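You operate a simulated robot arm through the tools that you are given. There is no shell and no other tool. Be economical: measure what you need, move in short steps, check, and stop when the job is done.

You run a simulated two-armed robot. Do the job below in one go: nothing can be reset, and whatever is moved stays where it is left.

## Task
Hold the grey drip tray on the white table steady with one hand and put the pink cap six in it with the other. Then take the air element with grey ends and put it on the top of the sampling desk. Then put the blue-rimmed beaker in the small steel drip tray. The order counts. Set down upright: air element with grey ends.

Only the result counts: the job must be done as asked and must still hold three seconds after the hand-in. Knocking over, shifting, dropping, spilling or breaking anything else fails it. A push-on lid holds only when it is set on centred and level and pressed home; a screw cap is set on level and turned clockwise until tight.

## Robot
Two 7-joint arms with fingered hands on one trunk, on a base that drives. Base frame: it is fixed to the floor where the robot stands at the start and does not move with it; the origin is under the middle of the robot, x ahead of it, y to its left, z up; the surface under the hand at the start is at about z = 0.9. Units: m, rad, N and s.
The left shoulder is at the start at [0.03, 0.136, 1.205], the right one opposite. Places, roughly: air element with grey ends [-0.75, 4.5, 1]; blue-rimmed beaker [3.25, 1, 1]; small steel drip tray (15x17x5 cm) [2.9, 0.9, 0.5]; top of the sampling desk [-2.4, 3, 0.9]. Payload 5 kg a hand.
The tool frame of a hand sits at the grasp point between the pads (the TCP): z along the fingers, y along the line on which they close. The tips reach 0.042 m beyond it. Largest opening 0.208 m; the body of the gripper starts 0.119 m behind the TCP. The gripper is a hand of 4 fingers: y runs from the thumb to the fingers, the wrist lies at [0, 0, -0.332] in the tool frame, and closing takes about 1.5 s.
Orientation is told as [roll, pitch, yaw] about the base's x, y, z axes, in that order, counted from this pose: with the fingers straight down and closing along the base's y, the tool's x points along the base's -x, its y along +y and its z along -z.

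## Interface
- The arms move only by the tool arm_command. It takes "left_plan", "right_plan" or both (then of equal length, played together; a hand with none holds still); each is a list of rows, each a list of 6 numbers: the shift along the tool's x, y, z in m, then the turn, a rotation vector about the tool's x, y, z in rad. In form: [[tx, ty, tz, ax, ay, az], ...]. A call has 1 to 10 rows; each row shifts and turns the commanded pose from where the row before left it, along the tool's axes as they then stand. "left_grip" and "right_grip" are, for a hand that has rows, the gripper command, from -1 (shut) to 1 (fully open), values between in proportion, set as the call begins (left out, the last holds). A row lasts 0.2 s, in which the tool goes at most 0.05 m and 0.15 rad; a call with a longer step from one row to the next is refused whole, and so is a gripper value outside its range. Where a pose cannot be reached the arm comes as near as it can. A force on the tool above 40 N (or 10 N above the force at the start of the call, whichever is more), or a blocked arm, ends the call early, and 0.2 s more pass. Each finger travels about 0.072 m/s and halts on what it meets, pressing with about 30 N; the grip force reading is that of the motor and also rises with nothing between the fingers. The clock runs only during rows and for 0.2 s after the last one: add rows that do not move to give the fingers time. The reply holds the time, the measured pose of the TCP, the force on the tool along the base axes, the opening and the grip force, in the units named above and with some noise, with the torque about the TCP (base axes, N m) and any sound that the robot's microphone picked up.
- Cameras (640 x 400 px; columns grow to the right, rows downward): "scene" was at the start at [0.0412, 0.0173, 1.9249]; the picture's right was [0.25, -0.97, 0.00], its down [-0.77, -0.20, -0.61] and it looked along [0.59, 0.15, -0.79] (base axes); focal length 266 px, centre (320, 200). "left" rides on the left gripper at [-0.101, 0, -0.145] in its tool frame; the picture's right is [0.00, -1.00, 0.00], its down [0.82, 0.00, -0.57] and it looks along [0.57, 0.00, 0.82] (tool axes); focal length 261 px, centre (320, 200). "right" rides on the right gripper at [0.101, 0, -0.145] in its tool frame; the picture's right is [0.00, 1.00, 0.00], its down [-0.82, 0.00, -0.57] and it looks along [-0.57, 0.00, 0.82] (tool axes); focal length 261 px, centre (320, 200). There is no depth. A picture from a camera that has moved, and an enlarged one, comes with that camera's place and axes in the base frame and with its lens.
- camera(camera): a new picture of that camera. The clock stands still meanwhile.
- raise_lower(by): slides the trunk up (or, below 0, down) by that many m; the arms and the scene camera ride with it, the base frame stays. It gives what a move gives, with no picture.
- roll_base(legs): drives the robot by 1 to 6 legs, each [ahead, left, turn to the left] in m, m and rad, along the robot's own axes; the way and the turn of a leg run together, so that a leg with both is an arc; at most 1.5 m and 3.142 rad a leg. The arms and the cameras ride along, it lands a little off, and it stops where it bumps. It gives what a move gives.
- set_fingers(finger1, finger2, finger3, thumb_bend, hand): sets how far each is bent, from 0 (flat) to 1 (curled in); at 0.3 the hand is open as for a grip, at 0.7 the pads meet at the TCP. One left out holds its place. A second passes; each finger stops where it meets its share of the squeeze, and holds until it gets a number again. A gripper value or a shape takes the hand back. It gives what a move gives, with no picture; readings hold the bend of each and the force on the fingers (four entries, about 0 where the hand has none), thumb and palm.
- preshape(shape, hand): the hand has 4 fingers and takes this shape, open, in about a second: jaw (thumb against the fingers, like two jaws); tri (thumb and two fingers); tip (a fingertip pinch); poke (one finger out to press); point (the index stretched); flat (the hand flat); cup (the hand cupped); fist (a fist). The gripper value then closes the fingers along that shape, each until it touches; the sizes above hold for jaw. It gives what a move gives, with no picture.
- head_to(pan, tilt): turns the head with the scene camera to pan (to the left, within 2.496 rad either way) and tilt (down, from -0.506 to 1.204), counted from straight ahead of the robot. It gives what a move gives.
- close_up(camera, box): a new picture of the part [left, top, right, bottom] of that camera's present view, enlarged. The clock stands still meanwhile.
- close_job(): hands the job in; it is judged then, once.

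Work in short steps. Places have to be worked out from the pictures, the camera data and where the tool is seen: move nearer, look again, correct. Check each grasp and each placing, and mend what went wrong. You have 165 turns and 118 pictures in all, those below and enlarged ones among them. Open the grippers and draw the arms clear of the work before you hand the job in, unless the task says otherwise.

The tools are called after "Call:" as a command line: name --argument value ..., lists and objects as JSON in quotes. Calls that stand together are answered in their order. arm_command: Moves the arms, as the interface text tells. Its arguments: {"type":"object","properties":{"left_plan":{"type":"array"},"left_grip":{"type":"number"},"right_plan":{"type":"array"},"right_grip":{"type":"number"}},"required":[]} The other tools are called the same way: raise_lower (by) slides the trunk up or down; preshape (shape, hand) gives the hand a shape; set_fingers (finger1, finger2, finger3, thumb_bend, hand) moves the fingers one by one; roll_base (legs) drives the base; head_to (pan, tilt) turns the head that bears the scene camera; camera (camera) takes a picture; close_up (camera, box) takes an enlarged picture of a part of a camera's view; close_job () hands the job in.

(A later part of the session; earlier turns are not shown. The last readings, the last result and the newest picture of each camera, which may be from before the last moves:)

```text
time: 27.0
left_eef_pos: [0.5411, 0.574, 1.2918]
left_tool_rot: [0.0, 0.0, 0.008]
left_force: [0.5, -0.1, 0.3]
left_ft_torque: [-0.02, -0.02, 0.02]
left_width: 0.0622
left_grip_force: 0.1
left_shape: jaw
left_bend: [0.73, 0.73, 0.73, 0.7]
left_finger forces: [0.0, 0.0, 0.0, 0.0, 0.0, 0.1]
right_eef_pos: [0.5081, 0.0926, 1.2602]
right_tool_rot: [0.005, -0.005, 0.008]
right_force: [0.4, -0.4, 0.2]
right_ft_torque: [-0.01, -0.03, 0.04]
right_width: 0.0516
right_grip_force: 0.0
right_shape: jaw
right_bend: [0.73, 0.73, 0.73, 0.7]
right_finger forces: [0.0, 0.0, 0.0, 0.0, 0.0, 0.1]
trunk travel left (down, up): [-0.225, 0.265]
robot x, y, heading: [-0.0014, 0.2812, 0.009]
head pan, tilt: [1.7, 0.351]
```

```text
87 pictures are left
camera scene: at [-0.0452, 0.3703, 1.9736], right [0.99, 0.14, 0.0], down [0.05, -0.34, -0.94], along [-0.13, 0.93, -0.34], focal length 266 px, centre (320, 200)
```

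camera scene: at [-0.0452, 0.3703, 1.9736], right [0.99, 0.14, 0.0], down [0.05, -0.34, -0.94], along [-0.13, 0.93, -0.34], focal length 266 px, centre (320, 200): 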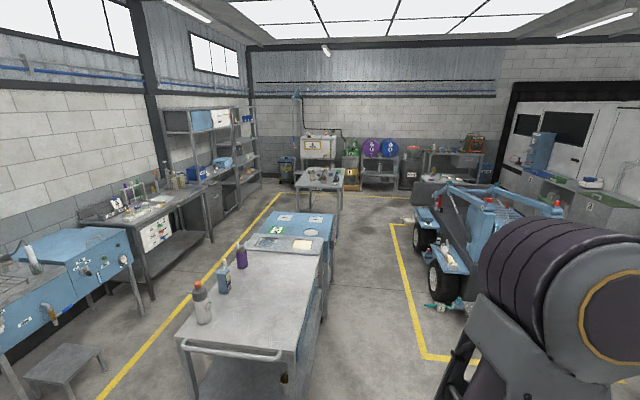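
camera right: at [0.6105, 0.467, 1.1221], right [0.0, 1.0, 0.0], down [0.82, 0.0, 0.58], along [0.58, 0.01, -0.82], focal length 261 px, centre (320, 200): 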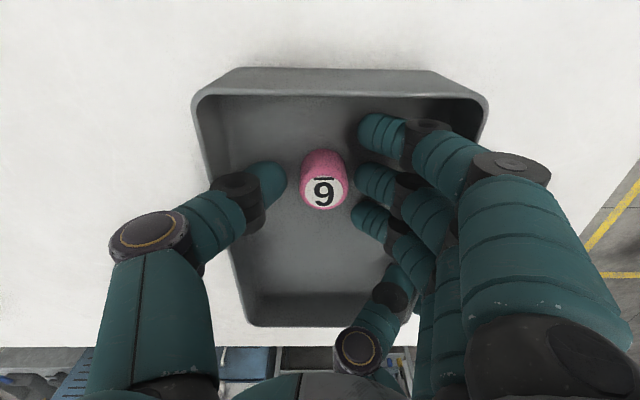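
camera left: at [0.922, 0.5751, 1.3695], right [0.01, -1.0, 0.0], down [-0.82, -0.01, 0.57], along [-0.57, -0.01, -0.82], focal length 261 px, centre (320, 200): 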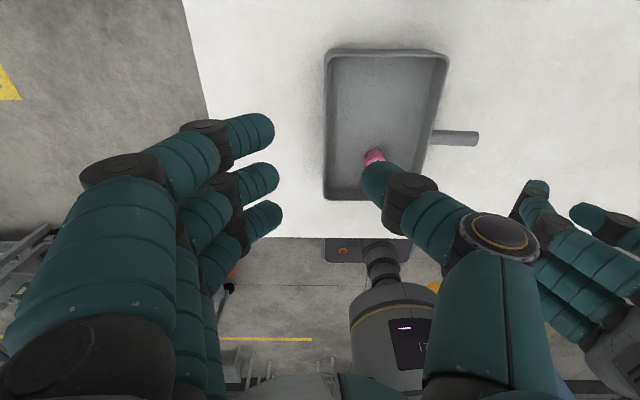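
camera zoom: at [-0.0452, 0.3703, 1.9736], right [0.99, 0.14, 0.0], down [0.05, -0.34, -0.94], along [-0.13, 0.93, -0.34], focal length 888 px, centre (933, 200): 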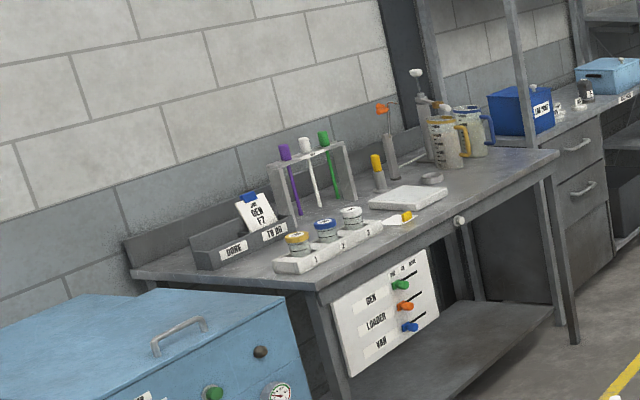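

The air element stands on the steel table at about (-.7,4.2); the corridor along x≈-1.35 looks best. Check the floor behind me first.

Call:
head_to --pan 2.49 --tilt 0.8

Call:
camera --camera "scene"

```text
time: 28.1
left_eef_pos: [0.542, 0.5733, 1.2914]
left_tool_rot: [0.0, 0.0, 0.009]
left_force: [-0.6, 0.3, -0.3]
left_ft_torque: [0.02, -0.03, -0.04]
left_width: 0.0619
left_grip_force: 0.1
left_shape: jaw
left_bend: [0.73, 0.73, 0.73, 0.7]
left_finger forces: [0.0, 0.0, 0.0, 0.1, 0.1, 0.0]
right_eef_pos: [0.5074, 0.0912, 1.2598]
right_tool_rot: [0.005, -0.005, 0.007]
right_force: [0.4, -0.1, 0.4]
right_ft_torque: [-0.05, 0.03, -0.03]
right_width: 0.0519
right_grip_force: 0.1
right_shape: jaw
right_bend: [0.73, 0.73, 0.73, 0.7]
right_finger forces: [0.0, 0.0, 0.1, 0.0, 0.0, 0.0]
trunk travel left (down, up): [-0.225, 0.265]
robot x, y, heading: [0.0009, 0.2834, 0.005]
head pan, tilt: [2.491, 0.799]
```

```text
86 pictures are left
camera scene: at [-0.0968, 0.3265, 1.934], right [0.6, 0.8, 0.0], down [0.57, -0.43, -0.7], along [-0.56, 0.42, -0.72], focal length 266 px, centre (320, 200)
```

scene: 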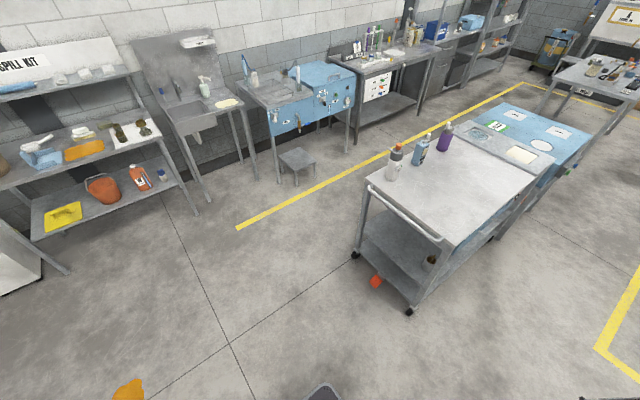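

Floor is clear. Back up 1.38 m, turn left to face +y.

Call:
roll_base --legs '[[-1.38, 0, 0], [0, 0, 1.57], [0.7, 0, 0]]'

Call:
head_to --pan 0 --tilt 0.6

Call:
camera --camera "scene"

```text
time: 42.4
left_eef_pos: [-1.7487, 1.4861, 1.2903]
left_tool_rot: [0.0, 0.003, 1.615]
left_force: [-0.3, 0.4, -0.2]
left_ft_torque: [-0.04, 0.01, 0.01]
left_width: 0.0619
left_grip_force: 0.1
left_shape: jaw
left_bend: [0.73, 0.73, 0.73, 0.7]
left_finger forces: [0.1, 0.0, 0.0, 0.1, 0.0, 0.1]
right_eef_pos: [-1.2665, 1.4681, 1.2599]
right_tool_rot: [0.004, -0.003, 1.614]
right_force: [0.6, 0.2, -0.2]
right_ft_torque: [-0.06, 0.0, 0.01]
right_width: 0.052
right_grip_force: 0.0
right_shape: jaw
right_bend: [0.73, 0.73, 0.73, 0.7]
right_finger forces: [0.0, 0.1, 0.0, 0.0, 0.1, 0.1]
trunk travel left (down, up): [-0.225, 0.265]
robot x, y, heading: [-1.4372, 0.9527, 1.615]
head pan, tilt: [2.491, 0.799]
```

```text
time: 44.7
left_eef_pos: [-1.7491, 1.4856, 1.2917]
left_tool_rot: [0.001, 0.0, 1.614]
left_force: [-0.8, -0.7, 0.4]
left_ft_torque: [0.02, 0.01, -0.01]
left_width: 0.062
left_grip_force: 0.1
left_shape: jaw
left_bend: [0.73, 0.73, 0.73, 0.7]
left_finger forces: [0.0, 0.1, 0.0, 0.1, 0.0, 0.0]
right_eef_pos: [-1.2655, 1.468, 1.2612]
right_tool_rot: [0.006, -0.006, 1.615]
right_force: [-0.1, 0.0, 1.0]
right_ft_torque: [-0.02, 0.02, 0.01]
right_width: 0.0523
right_grip_force: 0.1
right_shape: jaw
right_bend: [0.73, 0.73, 0.73, 0.7]
right_finger forces: [0.0, 0.1, 0.0, 0.0, 0.0, 0.1]
trunk travel left (down, up): [-0.225, 0.265]
robot x, y, heading: [-1.4414, 0.9526, 1.615]
head pan, tilt: [0.0, 0.6]
```

```text
85 pictures are left
camera scene: at [-1.4409, 1.0094, 1.9508], right [1.0, 0.04, 0.0], down [0.02, -0.56, -0.82], along [-0.04, 0.82, -0.57], focal length 266 px, centre (320, 200)
```

scene: 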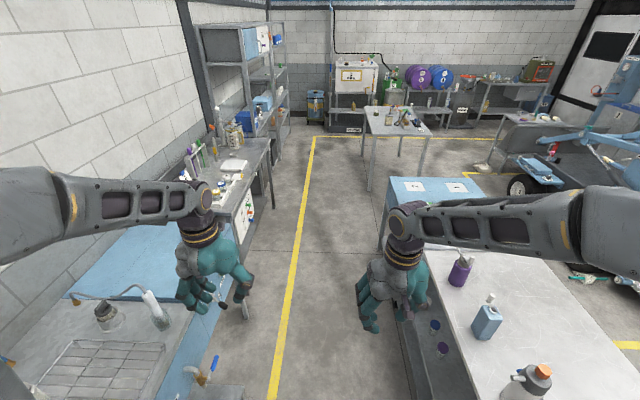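

Raise the trunk for clearance, straighten heading, then drive along the corridor.

Call:
raise_lower --by 0.22

Call:
roll_base --legs '[[0, -0.03, -0.045], [1.4, 0, 0]]'

Call:
camera --camera "scene"

```text
time: 47.0
left_eef_pos: [-1.7493, 1.4847, 1.5114]
left_tool_rot: [0.001, 0.0, 1.615]
left_force: [0.3, 0.1, -0.2]
left_ft_torque: [-0.03, 0.0, 0.0]
left_width: 0.0617
left_grip_force: 0.0
left_shape: jaw
left_bend: [0.73, 0.73, 0.73, 0.7]
left_finger forces: [0.0, 0.1, 0.0, 0.0, 0.0, 0.0]
right_eef_pos: [-1.2655, 1.4675, 1.4803]
right_tool_rot: [0.005, -0.005, 1.614]
right_force: [0.6, -0.6, 0.2]
right_ft_torque: [-0.02, 0.01, 0.0]
right_width: 0.0518
right_grip_force: 0.0
right_shape: jaw
right_bend: [0.73, 0.73, 0.73, 0.7]
right_finger forces: [0.1, 0.0, 0.0, 0.0, 0.0, 0.0]
trunk travel left (down, up): [-0.445, 0.045]
robot x, y, heading: [-1.4369, 0.9551, 1.612]
head pan, tilt: [0.0, 0.6]
```

```text
time: 54.4
left_eef_pos: [-1.6995, 2.89, 1.5117]
left_tool_rot: [-0.001, 0.0, 1.577]
left_force: [-0.7, 0.1, 0.6]
left_ft_torque: [-0.02, 0.0, 0.01]
left_width: 0.0623
left_grip_force: 0.1
left_shape: jaw
left_bend: [0.73, 0.73, 0.73, 0.7]
left_finger forces: [0.0, 0.0, 0.1, 0.1, 0.0, 0.0]
right_eef_pos: [-1.2169, 2.8543, 1.4817]
right_tool_rot: [0.006, -0.005, 1.576]
right_force: [-0.4, 0.0, 0.1]
right_ft_torque: [0.01, 0.03, -0.03]
right_width: 0.0519
right_grip_force: 0.0
right_shape: jaw
right_bend: [0.73, 0.73, 0.73, 0.7]
right_finger forces: [0.0, 0.0, 0.0, 0.0, 0.0, 0.1]
trunk travel left (down, up): [-0.445, 0.045]
robot x, y, heading: [-1.4073, 2.3495, 1.574]
head pan, tilt: [0.0, 0.6]
```

```text
84 pictures are left
camera scene: at [-1.4106, 2.4028, 2.1708], right [1.0, 0.0, 0.0], down [0.0, -0.56, -0.83], along [0.0, 0.83, -0.56], focal length 266 px, centre (320, 200)
```

scene: 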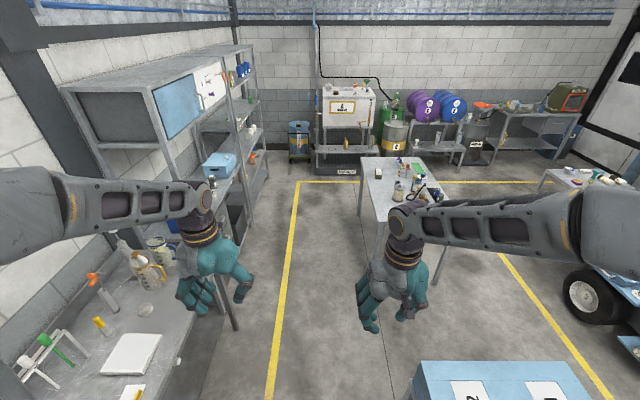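

Left elbow would get near the shelf, so I turn to face +x here and strafe left toward the table.

Call:
roll_base --legs '[[0, 0, -1.57], [0, 1.4, 0]]'

Call:
head_to --pan 0.3 --tilt 0.8

Call:
camera --camera "scene"

```text
time: 65.2
left_eef_pos: [-0.8288, 4.0057, 1.5118]
left_tool_rot: [0.001, 0.001, -0.026]
left_force: [-0.5, 0.1, 0.1]
left_ft_torque: [0.0, -0.01, -0.01]
left_width: 0.062
left_grip_force: 0.2
left_shape: jaw
left_bend: [0.73, 0.73, 0.73, 0.7]
left_finger forces: [0.1, 0.1, 0.0, 0.0, 0.1, 0.1]
right_eef_pos: [-0.8807, 3.525, 1.4818]
right_tool_rot: [0.005, -0.005, -0.025]
right_force: [-0.5, -0.3, 0.0]
right_ft_torque: [0.02, 0.01, 0.01]
right_width: 0.0523
right_grip_force: 0.1
right_shape: jaw
right_bend: [0.73, 0.73, 0.73, 0.7]
right_finger forces: [0.0, 0.0, 0.0, 0.0, 0.1, 0.0]
trunk travel left (down, up): [-0.445, 0.045]
robot x, y, heading: [-1.3822, 3.7295, -0.027]
head pan, tilt: [0.0, 0.6]
```

```text
time: 66.0
left_eef_pos: [-0.8296, 4.0066, 1.5116]
left_tool_rot: [0.001, 0.0, -0.026]
left_force: [0.4, 0.0, -0.4]
left_ft_torque: [0.04, 0.02, 0.0]
left_width: 0.0622
left_grip_force: 0.0
left_shape: jaw
left_bend: [0.73, 0.73, 0.73, 0.7]
left_finger forces: [0.0, 0.0, 0.0, 0.0, 0.1, 0.0]
right_eef_pos: [-0.8804, 3.5267, 1.4818]
right_tool_rot: [0.006, -0.004, -0.027]
right_force: [-0.1, 1.8, -0.2]
right_ft_torque: [0.02, 0.0, 0.0]
right_width: 0.0521
right_grip_force: 0.0
right_shape: jaw
right_bend: [0.73, 0.73, 0.73, 0.7]
right_finger forces: [0.1, 0.0, 0.1, 0.0, 0.0, 0.0]
trunk travel left (down, up): [-0.445, 0.045]
robot x, y, heading: [-1.3828, 3.7334, -0.021]
head pan, tilt: [0.3, 0.799]
```

```text
83 pictures are left
camera scene: at [-1.3347, 3.7529, 2.1539], right [0.27, -0.96, 0.0], down [-0.69, -0.19, -0.7], along [0.67, 0.19, -0.72], focal length 266 px, centre (320, 200)
```

scene: 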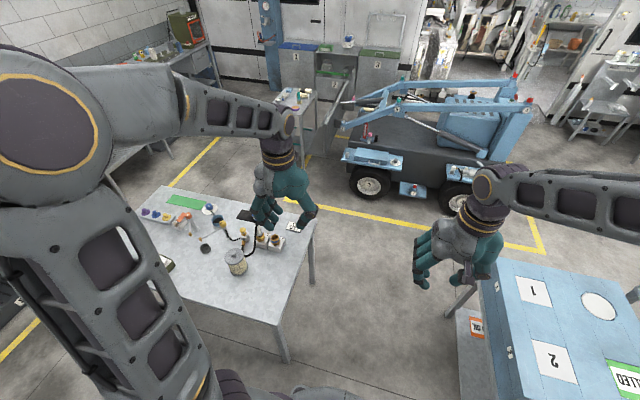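

Air element near (-.77,4.35). Strafe 0.35 more and zoom.

Call:
roll_base --legs '[[0, 0.35, 0.025]]'

Call:
head_to --pan 0.2 --tilt 1.0

Call:
camera --camera "scene"

Call:
camera --camera "left"

```text
time: 68.2
left_eef_pos: [-0.8328, 4.3694, 1.5125]
left_tool_rot: [0.001, 0.0, 0.002]
left_force: [1.0, -1.1, 0.1]
left_ft_torque: [0.0, 0.01, 0.02]
left_width: 0.0622
left_grip_force: 0.1
left_shape: jaw
left_bend: [0.73, 0.73, 0.73, 0.7]
left_finger forces: [0.0, 0.1, 0.1, 0.1, 0.0, 0.0]
right_eef_pos: [-0.8698, 3.887, 1.4813]
right_tool_rot: [0.004, -0.006, 0.005]
right_force: [0.5, 0.4, 0.3]
right_ft_torque: [-0.01, 0.03, -0.01]
right_width: 0.0519
right_grip_force: 0.0
right_shape: jaw
right_bend: [0.73, 0.73, 0.73, 0.7]
right_finger forces: [0.1, 0.0, 0.0, 0.1, 0.0, 0.0]
trunk travel left (down, up): [-0.445, 0.045]
robot x, y, heading: [-1.3744, 4.0759, 0.004]
head pan, tilt: [0.3, 0.799]
```

```text
time: 69.0
left_eef_pos: [-0.8336, 4.371, 1.5121]
left_tool_rot: [0.0, -0.001, 0.003]
left_force: [-0.4, -0.4, -1.8]
left_ft_torque: [-0.07, -0.01, 0.0]
left_width: 0.0625
left_grip_force: 0.0
left_shape: jaw
left_bend: [0.73, 0.73, 0.73, 0.7]
left_finger forces: [0.1, 0.0, 0.0, 0.0, 0.0, 0.0]
right_eef_pos: [-0.8689, 3.8888, 1.4819]
right_tool_rot: [0.004, -0.004, 0.002]
right_force: [-0.1, 0.5, 0.4]
right_ft_torque: [-0.05, -0.04, -0.02]
right_width: 0.0519
right_grip_force: 0.1
right_shape: jaw
right_bend: [0.73, 0.73, 0.73, 0.7]
right_finger forces: [0.0, 0.0, 0.0, 0.0, 0.2, 0.0]
trunk travel left (down, up): [-0.445, 0.045]
robot x, y, heading: [-1.38, 4.0781, 0.003]
head pan, tilt: [0.201, 1.0]
```

```text
82 pictures are left
camera scene: at [-1.3402, 4.0933, 2.1388], right [0.2, -0.98, 0.0], down [-0.82, -0.17, -0.54], along [0.53, 0.11, -0.84], focal length 266 px, centre (320, 200)
```

scene: 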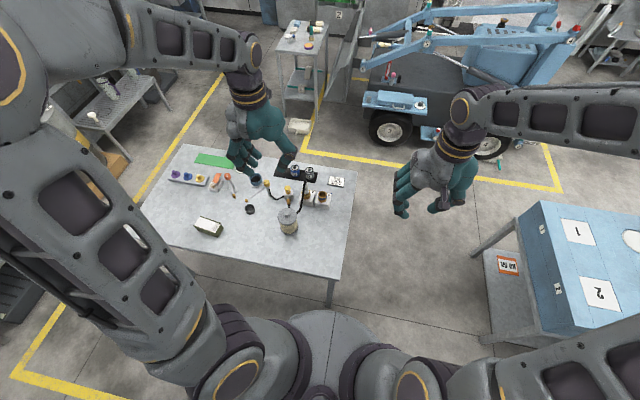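

```text
81 pictures are left
camera left: at [-0.732, 4.3721, 1.6572], right [0.01, -1.0, 0.0], down [-0.82, -0.01, 0.57], along [-0.57, -0.01, -0.82], focal length 261 px, centre (320, 200)
```

left: 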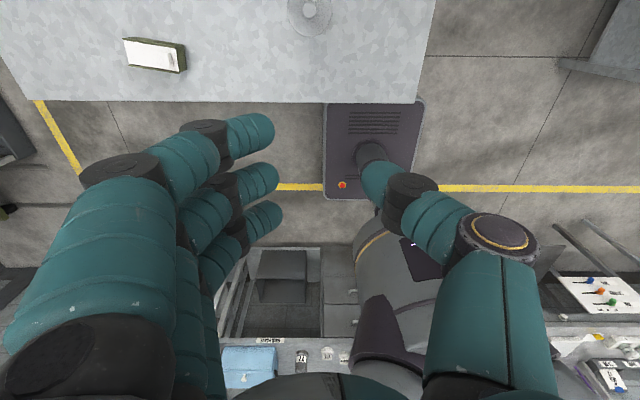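

Element near (-.75,4.38). Zoom on it for neighbours and height.

Call:
close_up --camera "scene" --box '[216, 160, 360, 250]'

```text
4.44 times, centred on (288, 205) of scene
camera zoom: at [-1.3402, 4.0933, 2.1388], right [0.2, -0.98, 0.0], down [-0.82, -0.17, -0.54], along [0.53, 0.11, -0.84], focal length 1184 px, centre (462, 178)
```

zoom: 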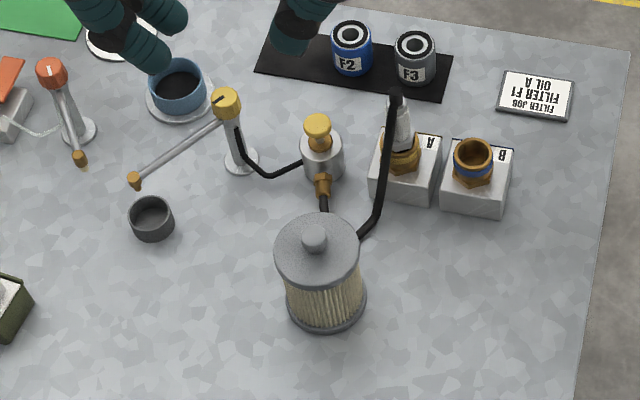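

Element: centre ≈(-.77,4.37), height ~.145 plus a knob, Ø ~.09. Lower the trunk back and position the left hand above with wider opening.

Call:
raise_lower --by -0.2

Call:
arm_command --left_plan '[[-0.02, 0, 0.02, 0, 0, 0], [-0.02, 0, 0.02, 0, 0, 0], [-0.02, 0, 0.02, 0, 0, 0], [0, 0, 0.02, 0, 0, 0], [0, 0, 0, 0, 0, 0], [0, 0, 0, 0, 0, 0]]' --left_grip 0.45

Call:
camera --camera "left"

```text
time: 71.1
left_eef_pos: [-0.8326, 4.3702, 1.3135]
left_tool_rot: [0.0, 0.0, 0.004]
left_force: [0.6, 0.5, 0.0]
left_ft_torque: [-0.02, -0.04, 0.02]
left_width: 0.0622
left_grip_force: 0.1
left_shape: jaw
left_bend: [0.73, 0.73, 0.73, 0.7]
left_finger forces: [0.1, 0.0, 0.0, 0.0, 0.0, 0.0]
right_eef_pos: [-0.8692, 3.8878, 1.2824]
right_tool_rot: [0.006, -0.005, 0.003]
right_force: [-0.6, 0.0, 0.9]
right_ft_torque: [0.07, 0.01, 0.03]
right_width: 0.052
right_grip_force: 0.1
right_shape: jaw
right_bend: [0.73, 0.73, 0.73, 0.7]
right_finger forces: [0.0, 0.1, 0.0, 0.0, 0.0, 0.0]
trunk travel left (down, up): [-0.245, 0.245]
robot x, y, heading: [-1.3779, 4.0801, 0.005]
head pan, tilt: [0.201, 1.0]
```

```text
time: 72.5
left_eef_pos: [-0.7702, 4.3694, 1.2336]
left_tool_rot: [0.0, 0.002, 0.003]
left_force: [0.0, 0.3, -0.3]
left_ft_torque: [-0.02, -0.01, -0.02]
left_width: 0.1503
left_grip_force: 0.2
left_shape: jaw
left_bend: [0.28, 0.28, 0.28, 0.54]
left_finger forces: [0.0, 0.0, 0.0, 0.1, 0.1, 0.0]
right_eef_pos: [-0.8698, 3.887, 1.2804]
right_tool_rot: [0.004, -0.002, 0.004]
right_force: [0.2, 0.4, 0.6]
right_ft_torque: [-0.01, 0.01, 0.02]
right_width: 0.052
right_grip_force: 0.2
right_shape: jaw
right_bend: [0.73, 0.73, 0.73, 0.7]
right_finger forces: [0.0, 0.0, 0.0, 0.1, 0.1, 0.0]
trunk travel left (down, up): [-0.245, 0.245]
robot x, y, heading: [-1.3789, 4.0794, 0.003]
head pan, tilt: [0.201, 1.0]
```

```text
79 pictures are left
camera left: at [-0.6697, 4.3704, 1.3782], right [0.01, -1.0, 0.0], down [-0.82, -0.01, 0.57], along [-0.57, 0.0, -0.82], focal length 261 px, centre (320, 200)
```

left: 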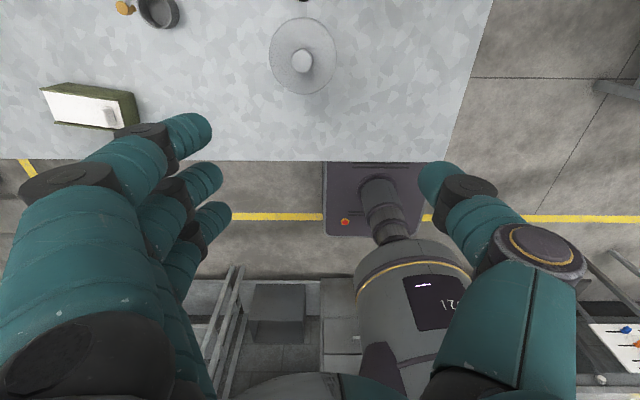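

Cross-checking the two cameras gives a lower table (~.80): element centre ≈(-.72,4.394), top ≈.95. Shift and lower to 1.05, then look.

Call:
arm_command --left_plan '[[-0.02, 0.012, 0.02, 0, 0, 0], [-0.02, 0.012, 0.03, 0, 0, 0], [-0.01, 0, 0.04, 0, 0, 0], [0, 0, 0.04, 0, 0, 0], [0, 0, 0.04, 0, 0, 0]]'

Call:
camera --camera "left"

Call:
close_up --camera "scene" --box '[216, 150, 376, 250]'

```text
time: 73.7
left_eef_pos: [-0.7181, 4.3951, 1.0631]
left_tool_rot: [0.001, -0.001, 0.004]
left_force: [0.0, -0.5, 0.5]
left_ft_torque: [-0.01, 0.07, 0.0]
left_width: 0.1504
left_grip_force: 0.1
left_shape: jaw
left_bend: [0.27, 0.27, 0.27, 0.54]
left_finger forces: [0.1, 0.0, 0.0, 0.0, 0.0, 0.1]
right_eef_pos: [-0.869, 3.889, 1.2809]
right_tool_rot: [0.005, -0.004, 0.003]
right_force: [0.6, 0.0, 0.1]
right_ft_torque: [0.0, 0.06, -0.01]
right_width: 0.0518
right_grip_force: 0.1
right_shape: jaw
right_bend: [0.73, 0.73, 0.73, 0.7]
right_finger forces: [0.0, 0.1, 0.1, 0.0, 0.0, 0.0]
trunk travel left (down, up): [-0.245, 0.245]
robot x, y, heading: [-1.3756, 4.0815, 0.005]
head pan, tilt: [0.201, 1.0]
```

```text
78 pictures are left
camera left: at [-0.6187, 4.3953, 1.2094], right [0.01, -1.0, 0.0], down [-0.82, -0.01, 0.57], along [-0.57, 0.0, -0.82], focal length 261 px, centre (320, 200)
```

left: 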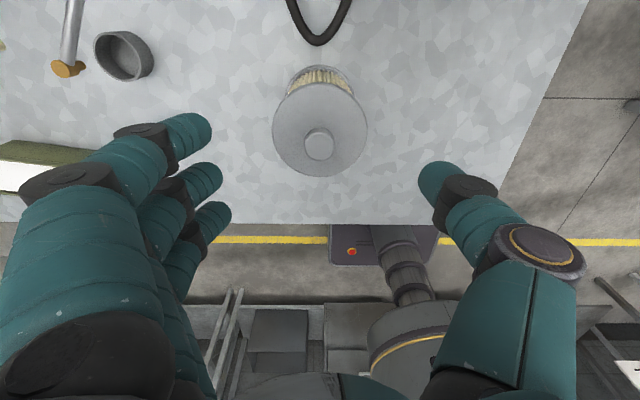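

```text
4.00 times, centred on (296, 200) of scene
camera zoom: at [-1.3389, 4.0916, 1.9387], right [0.2, -0.98, 0.0], down [-0.82, -0.17, -0.54], along [0.53, 0.11, -0.84], focal length 1066 px, centre (416, 200)
```

zoom: 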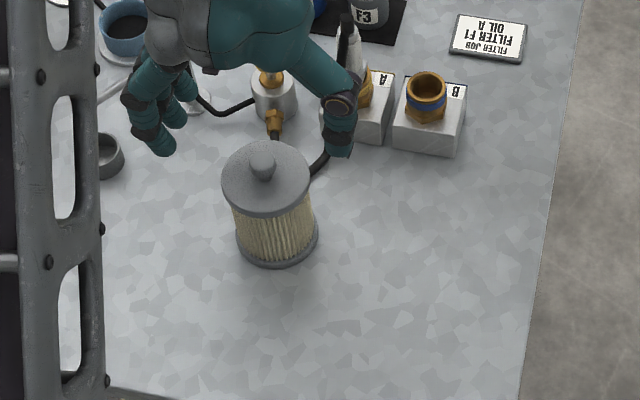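

Element centred well; its centre ≈(-.712,4.396), top ≈.945. Lower to z≈.88.

Call:
arm_command --left_plan '[[-0.006, 0.001, 0.035, 0, 0, 0], [0, 0, 0.035, 0, 0, 0], [0, 0, 0.035, 0, 0, 0], [0, 0, 0.03, 0, 0, 0], [0, 0, 0.025, 0, 0, 0], [0, 0, 0.02, 0, 0, 0]]'

Call:
camera --camera "left"

Call:
close_up --camera "scene" --box '[216, 150, 376, 250]'

```text
time: 75.1
left_eef_pos: [-0.7152, 4.3933, 0.8805]
left_tool_rot: [0.001, 0.0, 0.004]
left_force: [0.0, -0.8, 0.7]
left_ft_torque: [-0.01, 0.06, -0.01]
left_width: 0.1504
left_grip_force: 0.1
left_shape: jaw
left_bend: [0.27, 0.27, 0.27, 0.54]
left_finger forces: [0.0, 0.0, 0.0, 0.0, 0.0, 0.0]
right_eef_pos: [-0.869, 3.8891, 1.2808]
right_tool_rot: [0.005, -0.004, 0.004]
right_force: [-0.9, 0.1, -0.3]
right_ft_torque: [-0.04, 0.04, 0.0]
right_width: 0.0521
right_grip_force: 0.0
right_shape: jaw
right_bend: [0.73, 0.73, 0.73, 0.7]
right_finger forces: [0.1, 0.0, 0.0, 0.0, 0.0, 0.1]
trunk travel left (down, up): [-0.245, 0.245]
robot x, y, heading: [-1.3752, 4.0827, 0.002]
head pan, tilt: [0.201, 1.0]
```

```text
76 pictures are left
camera left: at [-0.6145, 4.3955, 1.0264], right [0.01, -1.0, 0.0], down [-0.82, -0.01, 0.57], along [-0.57, 0.0, -0.82], focal length 261 px, centre (320, 200)
```

left: 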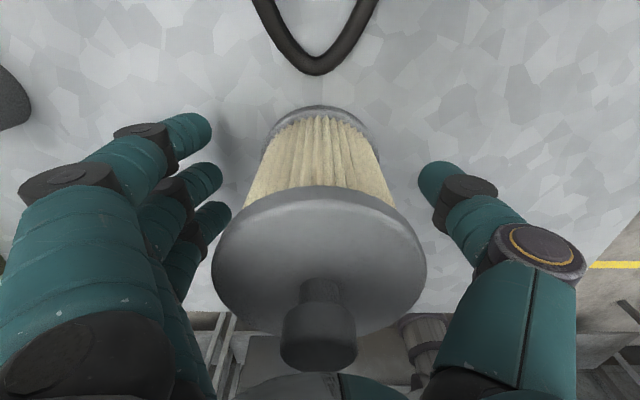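

```text
4.00 times, centred on (296, 200) of scene
camera zoom: at [-1.3391, 4.0919, 1.9387], right [0.2, -0.98, 0.0], down [-0.82, -0.17, -0.54], along [0.53, 0.11, -0.84], focal length 1066 px, centre (416, 200)
```

zoom: 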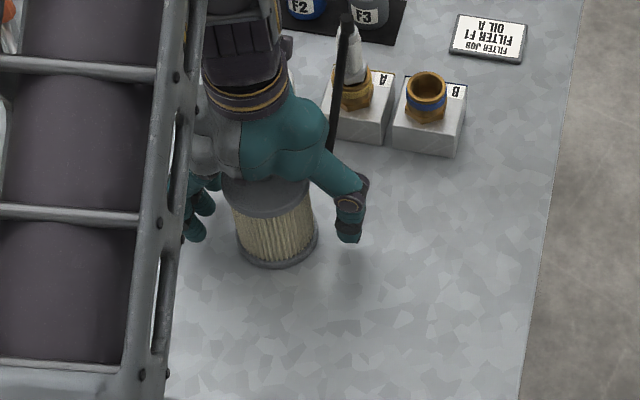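

Well framed with clearance. Close the left hand.

Call:
arm_command --left_plan '[[0, 0, 0, 0, 0, 0], [0, 0, 0, 0, 0, 0], [0, 0, 0, 0, 0, 0], [0, 0, 0, 0, 0, 0], [0, 0, 0, 0, 0, 0], [0, 0, 0, 0, 0, 0]]' --left_grip -1

Call:
camera --camera "left"

```text
time: 76.5
left_eef_pos: [-0.7159, 4.3953, 0.881]
left_tool_rot: [0.0, 0.0, 0.003]
left_force: [-1.2, -0.7, 0.0]
left_ft_torque: [0.03, 0.01, -0.01]
left_width: 0.0844
left_grip_force: 30.3
left_shape: jaw
left_bend: [0.73, 0.73, 0.74, 0.7]
left_finger forces: [8.0, 8.7, 7.9, 0.0, 26.7, 0.0]
right_eef_pos: [-0.8708, 3.8881, 1.2792]
right_tool_rot: [0.004, -0.004, 0.003]
right_force: [0.4, -0.8, -0.4]
right_ft_torque: [0.01, -0.02, 0.03]
right_width: 0.0518
right_grip_force: 0.2
right_shape: jaw
right_bend: [0.73, 0.73, 0.73, 0.7]
right_finger forces: [0.1, 0.0, 0.0, 0.0, 0.1, 0.1]
trunk travel left (down, up): [-0.245, 0.245]
robot x, y, heading: [-1.3771, 4.0798, 0.002]
head pan, tilt: [0.201, 1.0]
```

```text
74 pictures are left
camera left: at [-0.6151, 4.3954, 1.0269], right [0.01, -1.0, 0.0], down [-0.82, -0.01, 0.57], along [-0.57, 0.0, -0.82], focal length 261 px, centre (320, 200)
```

left: 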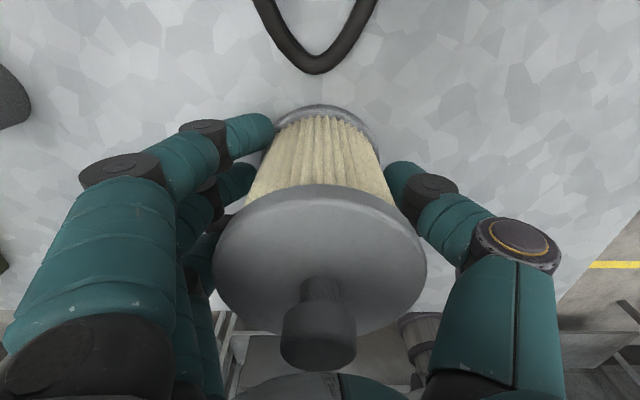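

Firm, upright grasp. Lift straight up.

Call:
arm_command --left_plan '[[0, 0, -0.01, 0, 0, 0], [0, 0, -0.02, 0, 0, 0], [0, 0, -0.03, 0, 0, 0], [0, 0, -0.04, 0, 0, 0], [0, 0, -0.04, 0, 0, 0], [0.02, 0, -0.04, 0, 0, 0], [0.04, 0, -0.03, 0, 0, 0], [0.04, 0, -0.03, 0, 0, 0]]'

Call:
camera --camera "scene"

Call:
camera --camera "left"

```text
time: 78.3
left_eef_pos: [-0.824, 4.3929, 1.1248]
left_tool_rot: [0.0, -0.004, 0.005]
left_force: [-1.6, 0.4, -0.1]
left_ft_torque: [0.02, -0.2, 0.02]
left_width: 0.0843
left_grip_force: 29.8
left_shape: jaw
left_bend: [0.73, 0.73, 0.74, 0.7]
left_finger forces: [8.2, 8.9, 8.1, 0.1, 26.8, 0.1]
right_eef_pos: [-0.8735, 3.8867, 1.2815]
right_tool_rot: [0.006, -0.007, 0.004]
right_force: [-1.7, 0.5, 1.0]
right_ft_torque: [0.02, -0.2, -0.01]
right_width: 0.052
right_grip_force: 0.0
right_shape: jaw
right_bend: [0.73, 0.73, 0.73, 0.7]
right_finger forces: [0.1, 0.0, 0.0, 0.1, 0.1, 0.0]
trunk travel left (down, up): [-0.245, 0.245]
robot x, y, heading: [-1.3751, 4.0786, 0.008]
head pan, tilt: [0.201, 1.0]
```

```text
73 pictures are left
camera scene: at [-1.344, 4.091, 1.9389], right [0.2, -0.98, 0.0], down [-0.82, -0.17, -0.54], along [0.53, 0.11, -0.84], focal length 266 px, centre (320, 200)
```

scene: 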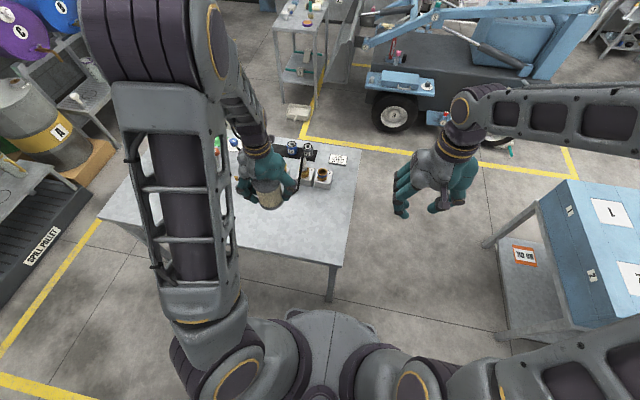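

```text
72 pictures are left
camera left: at [-0.7223, 4.394, 1.2695], right [0.01, -1.0, 0.0], down [-0.82, -0.01, 0.57], along [-0.57, 0.0, -0.82], focal length 261 px, centre (320, 200)
```

left: 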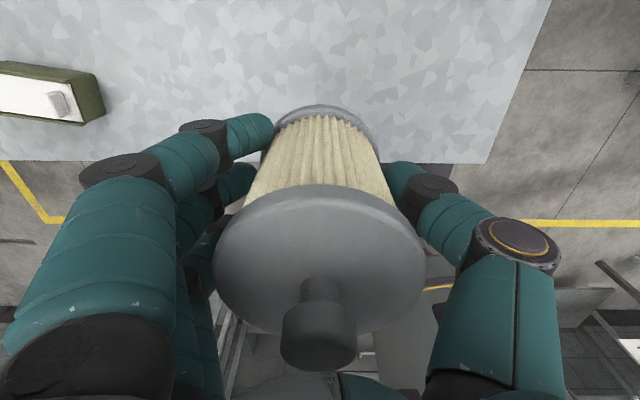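

Held securely. Pull in, raise the trunk, strafe back and turn toward the desk.

Call:
arm_command --left_plan '[[0.03, 0, -0.03, 0, 0, 0], [0.03, 0, -0.03, 0, 0, 0], [0.02, 0, -0.03, 0, 0, 0], [0, 0, -0.03, 0, 0, 0]]'

Call:
raise_lower --by 0.2

Call:
roll_base --legs '[[0, -1.42, 0], [0, 0, 1.57]]'

Call:
head_to --pan 1.3 --tilt 0.8

Call:
camera --camera "scene"

```text
time: 79.3
left_eef_pos: [-0.8975, 4.391, 1.2447]
left_tool_rot: [-0.001, -0.001, 0.004]
left_force: [-0.6, 1.1, -1.6]
left_ft_torque: [-0.04, -0.12, 0.02]
left_width: 0.084
left_grip_force: 30.6
left_shape: jaw
left_bend: [0.73, 0.73, 0.74, 0.7]
left_finger forces: [8.4, 8.9, 8.1, 0.1, 26.8, 0.0]
right_eef_pos: [-0.8707, 3.8877, 1.2818]
right_tool_rot: [0.003, -0.006, 0.005]
right_force: [-0.9, 0.0, 0.3]
right_ft_torque: [0.0, -0.1, 0.03]
right_width: 0.0518
right_grip_force: 0.0
right_shape: jaw
right_bend: [0.73, 0.73, 0.73, 0.7]
right_finger forces: [0.1, 0.0, 0.0, 0.1, 0.0, 0.0]
trunk travel left (down, up): [-0.245, 0.245]
robot x, y, heading: [-1.3798, 4.0779, 0.002]
head pan, tilt: [0.201, 1.0]
```

```text
time: 81.5
left_eef_pos: [-0.8962, 4.392, 1.4429]
left_tool_rot: [-0.003, 0.0, 0.005]
left_force: [-0.8, 0.0, -1.8]
left_ft_torque: [0.02, -0.02, 0.02]
left_width: 0.084
left_grip_force: 30.2
left_shape: jaw
left_bend: [0.73, 0.73, 0.74, 0.7]
left_finger forces: [8.3, 8.8, 8.2, 0.0, 26.7, 0.0]
right_eef_pos: [-0.8695, 3.8884, 1.4809]
right_tool_rot: [0.004, -0.004, 0.004]
right_force: [0.3, 0.0, 0.2]
right_ft_torque: [-0.01, -0.02, 0.04]
right_width: 0.0521
right_grip_force: 0.0
right_shape: jaw
right_bend: [0.73, 0.73, 0.73, 0.7]
right_finger forces: [0.0, 0.1, 0.0, 0.1, 0.0, 0.0]
trunk travel left (down, up): [-0.445, 0.045]
robot x, y, heading: [-1.3765, 4.0775, 0.005]
head pan, tilt: [0.201, 1.0]
```

```text
time: 92.4
left_eef_pos: [-1.6666, 3.1362, 1.4432]
left_tool_rot: [-0.001, 0.001, 1.546]
left_force: [-0.4, -0.6, -2.3]
left_ft_torque: [-0.02, 0.0, -0.02]
left_width: 0.0839
left_grip_force: 29.8
left_shape: jaw
left_bend: [0.73, 0.73, 0.74, 0.7]
left_finger forces: [8.4, 8.9, 8.2, 0.0, 26.7, 0.0]
right_eef_pos: [-1.1656, 3.1471, 1.4798]
right_tool_rot: [0.003, -0.006, 1.546]
right_force: [-0.3, -0.4, -0.3]
right_ft_torque: [0.01, -0.01, 0.0]
right_width: 0.0521
right_grip_force: 0.0
right_shape: jaw
right_bend: [0.73, 0.73, 0.73, 0.7]
right_finger forces: [0.0, 0.0, 0.1, 0.0, 0.1, 0.0]
trunk travel left (down, up): [-0.445, 0.045]
robot x, y, heading: [-1.3725, 2.6474, 1.55]
head pan, tilt: [0.201, 1.0]
```

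```text
time: 93.7
left_eef_pos: [-1.6675, 3.135, 1.4427]
left_tool_rot: [0.0, -0.001, 1.546]
left_force: [-0.1, 0.1, -2.6]
left_ft_torque: [-0.03, -0.02, 0.05]
left_width: 0.084
left_grip_force: 30.0
left_shape: jaw
left_bend: [0.73, 0.73, 0.74, 0.7]
left_finger forces: [8.5, 8.9, 8.1, 0.1, 26.6, 0.0]
right_eef_pos: [-1.1633, 3.1476, 1.4803]
right_tool_rot: [0.004, -0.005, 1.547]
right_force: [0.7, 0.5, 0.6]
right_ft_torque: [0.01, -0.01, 0.01]
right_width: 0.0518
right_grip_force: 0.0
right_shape: jaw
right_bend: [0.73, 0.73, 0.73, 0.7]
right_finger forces: [0.0, 0.1, 0.0, 0.1, 0.0, 0.1]
trunk travel left (down, up): [-0.445, 0.045]
robot x, y, heading: [-1.3688, 2.6407, 1.554]
head pan, tilt: [1.3, 0.799]
```

```text
71 pictures are left
camera scene: at [-1.4488, 2.6376, 2.1539], right [0.29, 0.96, 0.0], down [0.69, -0.21, -0.7], along [-0.67, 0.2, -0.72], focal length 266 px, centre (320, 200)
```

scene: 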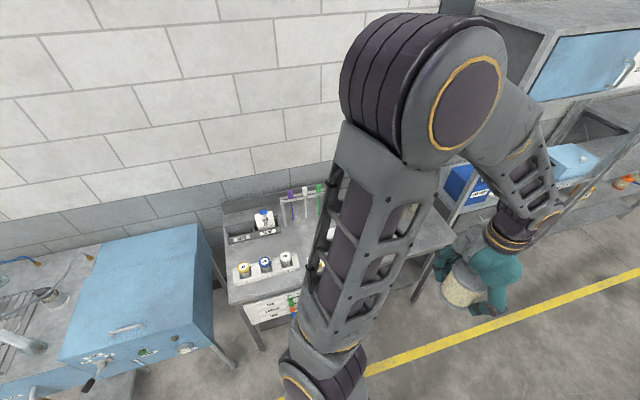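

Finish the turn to face the desk.

Call:
roll_base --legs '[[0, 0, 1.585]]'

Call:
head_to --pan 0.0 --tilt 0.9

Call:
camera --camera "scene"

```text
time: 98.0
left_eef_pos: [-1.8438, 2.3239, 1.4433]
left_tool_rot: [0.0, 0.0, -3.118]
left_force: [-0.4, 0.9, -0.9]
left_ft_torque: [0.01, -0.01, -0.01]
left_width: 0.0836
left_grip_force: 30.2
left_shape: jaw
left_bend: [0.73, 0.73, 0.74, 0.7]
left_finger forces: [8.5, 8.8, 8.3, 0.1, 26.5, 0.0]
right_eef_pos: [-1.8808, 2.8272, 1.4815]
right_tool_rot: [0.004, -0.005, -3.119]
right_force: [-0.6, 0.8, 0.5]
right_ft_torque: [0.01, -0.01, 0.01]
right_width: 0.0521
right_grip_force: 0.1
right_shape: jaw
right_bend: [0.73, 0.73, 0.73, 0.7]
right_finger forces: [0.0, 0.1, 0.0, 0.0, 0.0, 0.0]
trunk travel left (down, up): [-0.445, 0.045]
robot x, y, heading: [-1.3686, 2.6435, -3.119]
head pan, tilt: [1.3, 0.799]
```

```text
time: 99.5
left_eef_pos: [-1.8441, 2.324, 1.4425]
left_tool_rot: [0.0, 0.0, -3.117]
left_force: [-0.1, -0.8, -2.1]
left_ft_torque: [0.0, 0.01, -0.02]
left_width: 0.0836
left_grip_force: 30.1
left_shape: jaw
left_bend: [0.73, 0.73, 0.74, 0.7]
left_finger forces: [8.6, 8.8, 8.3, 0.0, 26.5, 0.1]
right_eef_pos: [-1.8802, 2.8277, 1.4801]
right_tool_rot: [0.004, -0.004, -3.117]
right_force: [0.3, -0.8, 0.4]
right_ft_torque: [-0.02, -0.02, 0.04]
right_width: 0.0519
right_grip_force: 0.0
right_shape: jaw
right_bend: [0.73, 0.73, 0.73, 0.7]
right_finger forces: [0.0, 0.0, 0.1, 0.0, 0.0, 0.1]
trunk travel left (down, up): [-0.445, 0.045]
robot x, y, heading: [-1.3704, 2.6457, -3.118]
head pan, tilt: [0.0, 0.901]
```

```text
70 pictures are left
camera scene: at [-1.4167, 2.6424, 2.146], right [-0.02, 1.0, 0.0], down [0.78, 0.02, -0.62], along [-0.62, -0.01, -0.78], focal length 266 px, centre (320, 200)
```

scene: 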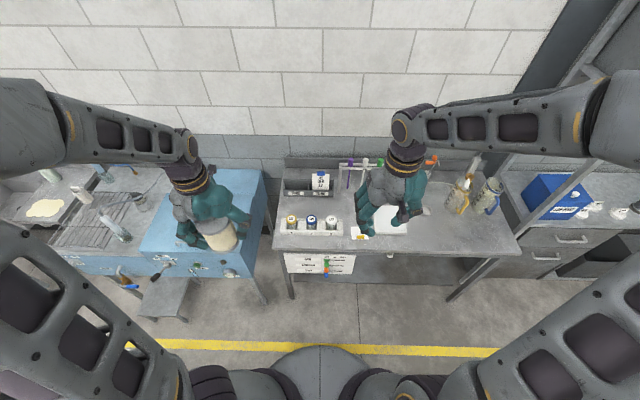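

Free spot is at the desk's right front (≈(-2.22,3.3)). Strafe right 0.85 and look.

Call:
roll_base --legs '[[0, -0.85, -0.024]]'

Call:
head_to --pan 0.1 --tilt 1.0

Call:
camera --camera "scene"

Call:
camera --camera "left"

```text
time: 104.1
left_eef_pos: [-1.8597, 3.2052, 1.4422]
left_tool_rot: [0.001, 0.001, 3.117]
left_force: [0.1, -0.4, -1.2]
left_ft_torque: [0.02, 0.01, 0.0]
left_width: 0.0838
left_grip_force: 29.9
left_shape: jaw
left_bend: [0.73, 0.73, 0.74, 0.7]
left_finger forces: [8.6, 9.0, 8.3, 0.1, 26.6, 0.0]
right_eef_pos: [-1.871, 3.7099, 1.4807]
right_tool_rot: [0.003, -0.006, 3.117]
right_force: [0.8, 0.3, 0.1]
right_ft_torque: [-0.01, 0.04, 0.0]
right_width: 0.0518
right_grip_force: 0.2
right_shape: jaw
right_bend: [0.73, 0.73, 0.73, 0.7]
right_finger forces: [0.1, 0.0, 0.0, 0.0, 0.1, 0.0]
trunk travel left (down, up): [-0.445, 0.045]
robot x, y, heading: [-1.3642, 3.5055, 3.114]
head pan, tilt: [0.0, 0.901]
```

```text
time: 104.7
left_eef_pos: [-1.8585, 3.207, 1.4435]
left_tool_rot: [0.001, 0.002, 3.118]
left_force: [0.2, 0.3, -1.4]
left_ft_torque: [-0.05, 0.0, 0.04]
left_width: 0.0837
left_grip_force: 29.9
left_shape: jaw
left_bend: [0.73, 0.73, 0.74, 0.7]
left_finger forces: [8.6, 9.0, 8.4, 0.0, 26.5, 0.1]
right_eef_pos: [-1.8704, 3.7101, 1.4818]
right_tool_rot: [0.005, -0.005, 3.119]
right_force: [-0.4, 0.7, 0.8]
right_ft_torque: [-0.05, 0.0, 0.01]
right_width: 0.0518
right_grip_force: 0.0
right_shape: jaw
right_bend: [0.73, 0.73, 0.73, 0.7]
right_finger forces: [0.0, 0.1, 0.1, 0.0, 0.0, 0.1]
trunk travel left (down, up): [-0.445, 0.045]
robot x, y, heading: [-1.3698, 3.507, 3.12]
head pan, tilt: [0.099, 1.0]
```

```text
69 pictures are left
camera scene: at [-1.4105, 3.4971, 2.1388], right [-0.07, 1.0, 0.0], down [0.84, 0.06, -0.54], along [-0.54, -0.04, -0.84], focal length 266 px, centre (320, 200)
```

scene: 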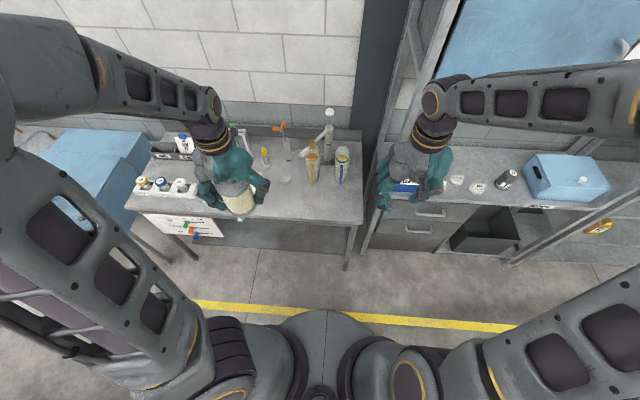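

```text
68 pictures are left
camera left: at [-1.9597, 3.2085, 1.5883], right [0.02, 1.0, 0.0], down [0.82, -0.02, 0.57], along [0.57, -0.01, -0.82], focal length 261 px, centre (320, 200)
```

left: 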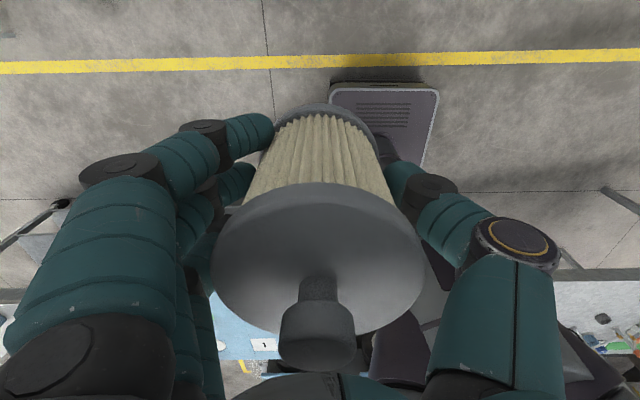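

Best free spot: right front corner ≈(-2.18,3.56), away from the jugs. Shift the base a bit and zoom.

Call:
roll_base --legs '[[0.08, -0.2, 0.022]]'

Call:
close_up --camera "scene" --box '[200, 110, 392, 230]'

```text
time: 106.4
left_eef_pos: [-1.9294, 3.3876, 1.443]
left_tool_rot: [-0.001, -0.001, -3.137]
left_force: [-0.4, 0.6, -1.3]
left_ft_torque: [-0.02, 0.04, 0.0]
left_width: 0.0836
left_grip_force: 29.3
left_shape: jaw
left_bend: [0.73, 0.73, 0.74, 0.7]
left_finger forces: [8.6, 8.9, 8.5, 0.0, 26.7, 0.0]
right_eef_pos: [-1.9551, 3.8912, 1.4806]
right_tool_rot: [0.003, -0.005, -3.136]
right_force: [0.0, 0.6, -1.0]
right_ft_torque: [0.02, 0.0, 0.01]
right_width: 0.0518
right_grip_force: 0.1
right_shape: jaw
right_bend: [0.73, 0.73, 0.73, 0.7]
right_finger forces: [0.1, 0.1, 0.1, 0.1, 0.0, 0.1]
trunk travel left (down, up): [-0.445, 0.045]
robot x, y, heading: [-1.4457, 3.7023, -3.134]
head pan, tilt: [0.099, 1.0]
```

```text
3.33 times, centred on (296, 170) of scene
camera zoom: at [-1.4886, 3.6906, 2.1388], right [-0.1, 0.99, 0.0], down [0.84, 0.09, -0.54], along [-0.54, -0.06, -0.84], focal length 888 px, centre (400, 300)
```

zoom: 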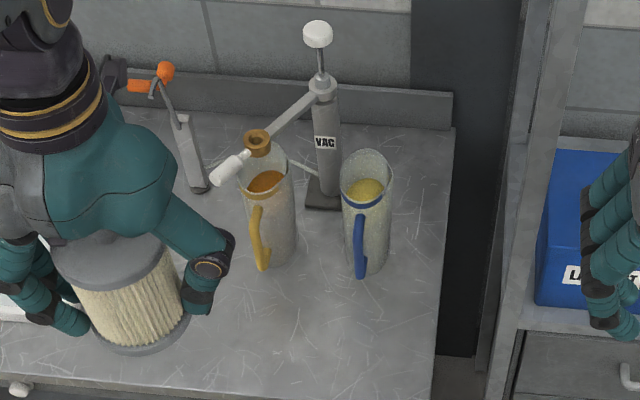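

Left-of-jugs spot (-2.17,3.24) between the plate and yellow jug looks roomier. Lower trunk and bring the element in front of it, then look.

Call:
raise_lower --by -0.2

Call:
arm_command --left_plan '[[0, 0.045, 0, 0, 0, 0], [0, 0.045, 0, 0, 0, 0], [0, 0.045, 0, 0, 0, 0], [0, 0.045, 0, 0, 0, 0], [0, 0.045, 0, 0, 0, 0], [0, 0.045, 0, 0, 0, 0]]'

Call:
close_up --camera "scene" --box '[120, 100, 360, 250]'

```text
time: 108.6
left_eef_pos: [-1.9275, 3.3881, 1.2434]
left_tool_rot: [0.0, -0.001, -3.137]
left_force: [0.8, 0.9, -2.0]
left_ft_torque: [0.01, -0.02, -0.01]
left_width: 0.0837
left_grip_force: 29.6
left_shape: jaw
left_bend: [0.73, 0.73, 0.74, 0.7]
left_finger forces: [8.6, 8.9, 8.5, 0.1, 26.7, 0.0]
right_eef_pos: [-1.9552, 3.8918, 1.282]
right_tool_rot: [0.006, -0.007, -3.137]
right_force: [0.0, -0.3, 0.1]
right_ft_torque: [-0.01, 0.02, 0.02]
right_width: 0.0519
right_grip_force: 0.0
right_shape: jaw
right_bend: [0.73, 0.73, 0.73, 0.7]
right_finger forces: [0.0, 0.0, 0.1, 0.0, 0.0, 0.1]
trunk travel left (down, up): [-0.245, 0.245]
robot x, y, heading: [-1.4439, 3.7001, -3.138]
head pan, tilt: [0.099, 1.0]
```

```text
time: 110.0
left_eef_pos: [-1.9302, 3.1157, 1.2416]
left_tool_rot: [-0.004, 0.003, -3.137]
left_force: [-0.2, -0.4, -2.6]
left_ft_torque: [0.13, -0.11, 0.0]
left_width: 0.0839
left_grip_force: 30.1
left_shape: jaw
left_bend: [0.73, 0.73, 0.74, 0.7]
left_finger forces: [8.9, 9.2, 8.4, 0.0, 27.1, 0.0]
right_eef_pos: [-1.9553, 3.8883, 1.2808]
right_tool_rot: [0.004, -0.004, -3.135]
right_force: [0.0, -1.2, 0.3]
right_ft_torque: [0.16, -0.01, -0.01]
right_width: 0.0518
right_grip_force: 0.1
right_shape: jaw
right_bend: [0.73, 0.73, 0.73, 0.7]
right_finger forces: [0.0, 0.0, 0.1, 0.0, 0.0, 0.0]
trunk travel left (down, up): [-0.245, 0.245]
robot x, y, heading: [-1.4462, 3.698, -3.137]
head pan, tilt: [0.099, 1.0]
```

```text
2.67 times, centred on (240, 175) of scene
camera zoom: at [-1.4897, 3.6882, 1.9387], right [-0.1, 0.99, 0.0], down [0.84, 0.09, -0.54], along [-0.54, -0.05, -0.84], focal length 711 px, centre (533, 267)
```

zoom: 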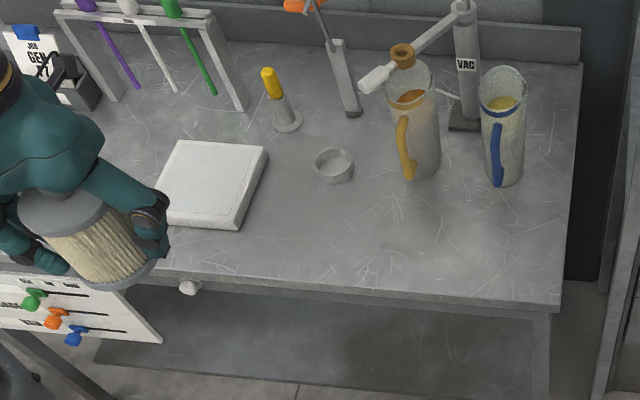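

Spot (-2.175,3.235) is clear: plate ends at y≈3.10, jug begins 3.32, front edge -2.085. Move over it.

Call:
arm_command --left_plan '[[0, -0.04, 0, 0, 0, 0], [-0.035, -0.04, 0, 0, 0, 0], [-0.04, -0.039, 0, 0, 0, 0], [-0.04, 0, 0, 0, 0, 0], [-0.04, 0, 0, 0, 0, 0], [-0.045, 0, 0, 0, 0, 0], [-0.045, 0, 0, 0, 0, 0]]'

Call:
close_up --camera "scene" --box '[120, 100, 360, 250]'

```text
refused: row 2 steps farther than a row can; nothing moved
```

```text
2.67 times, centred on (240, 175) of scene
camera zoom: at [-1.4897, 3.6882, 1.9387], right [-0.1, 0.99, 0.0], down [0.84, 0.09, -0.54], along [-0.54, -0.05, -0.84], focal length 711 px, centre (533, 267)
```

zoom: 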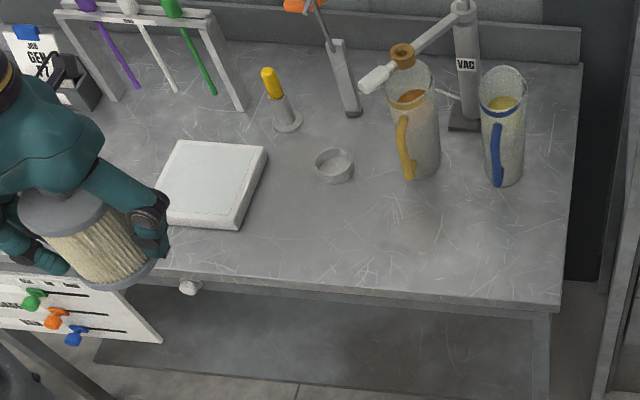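

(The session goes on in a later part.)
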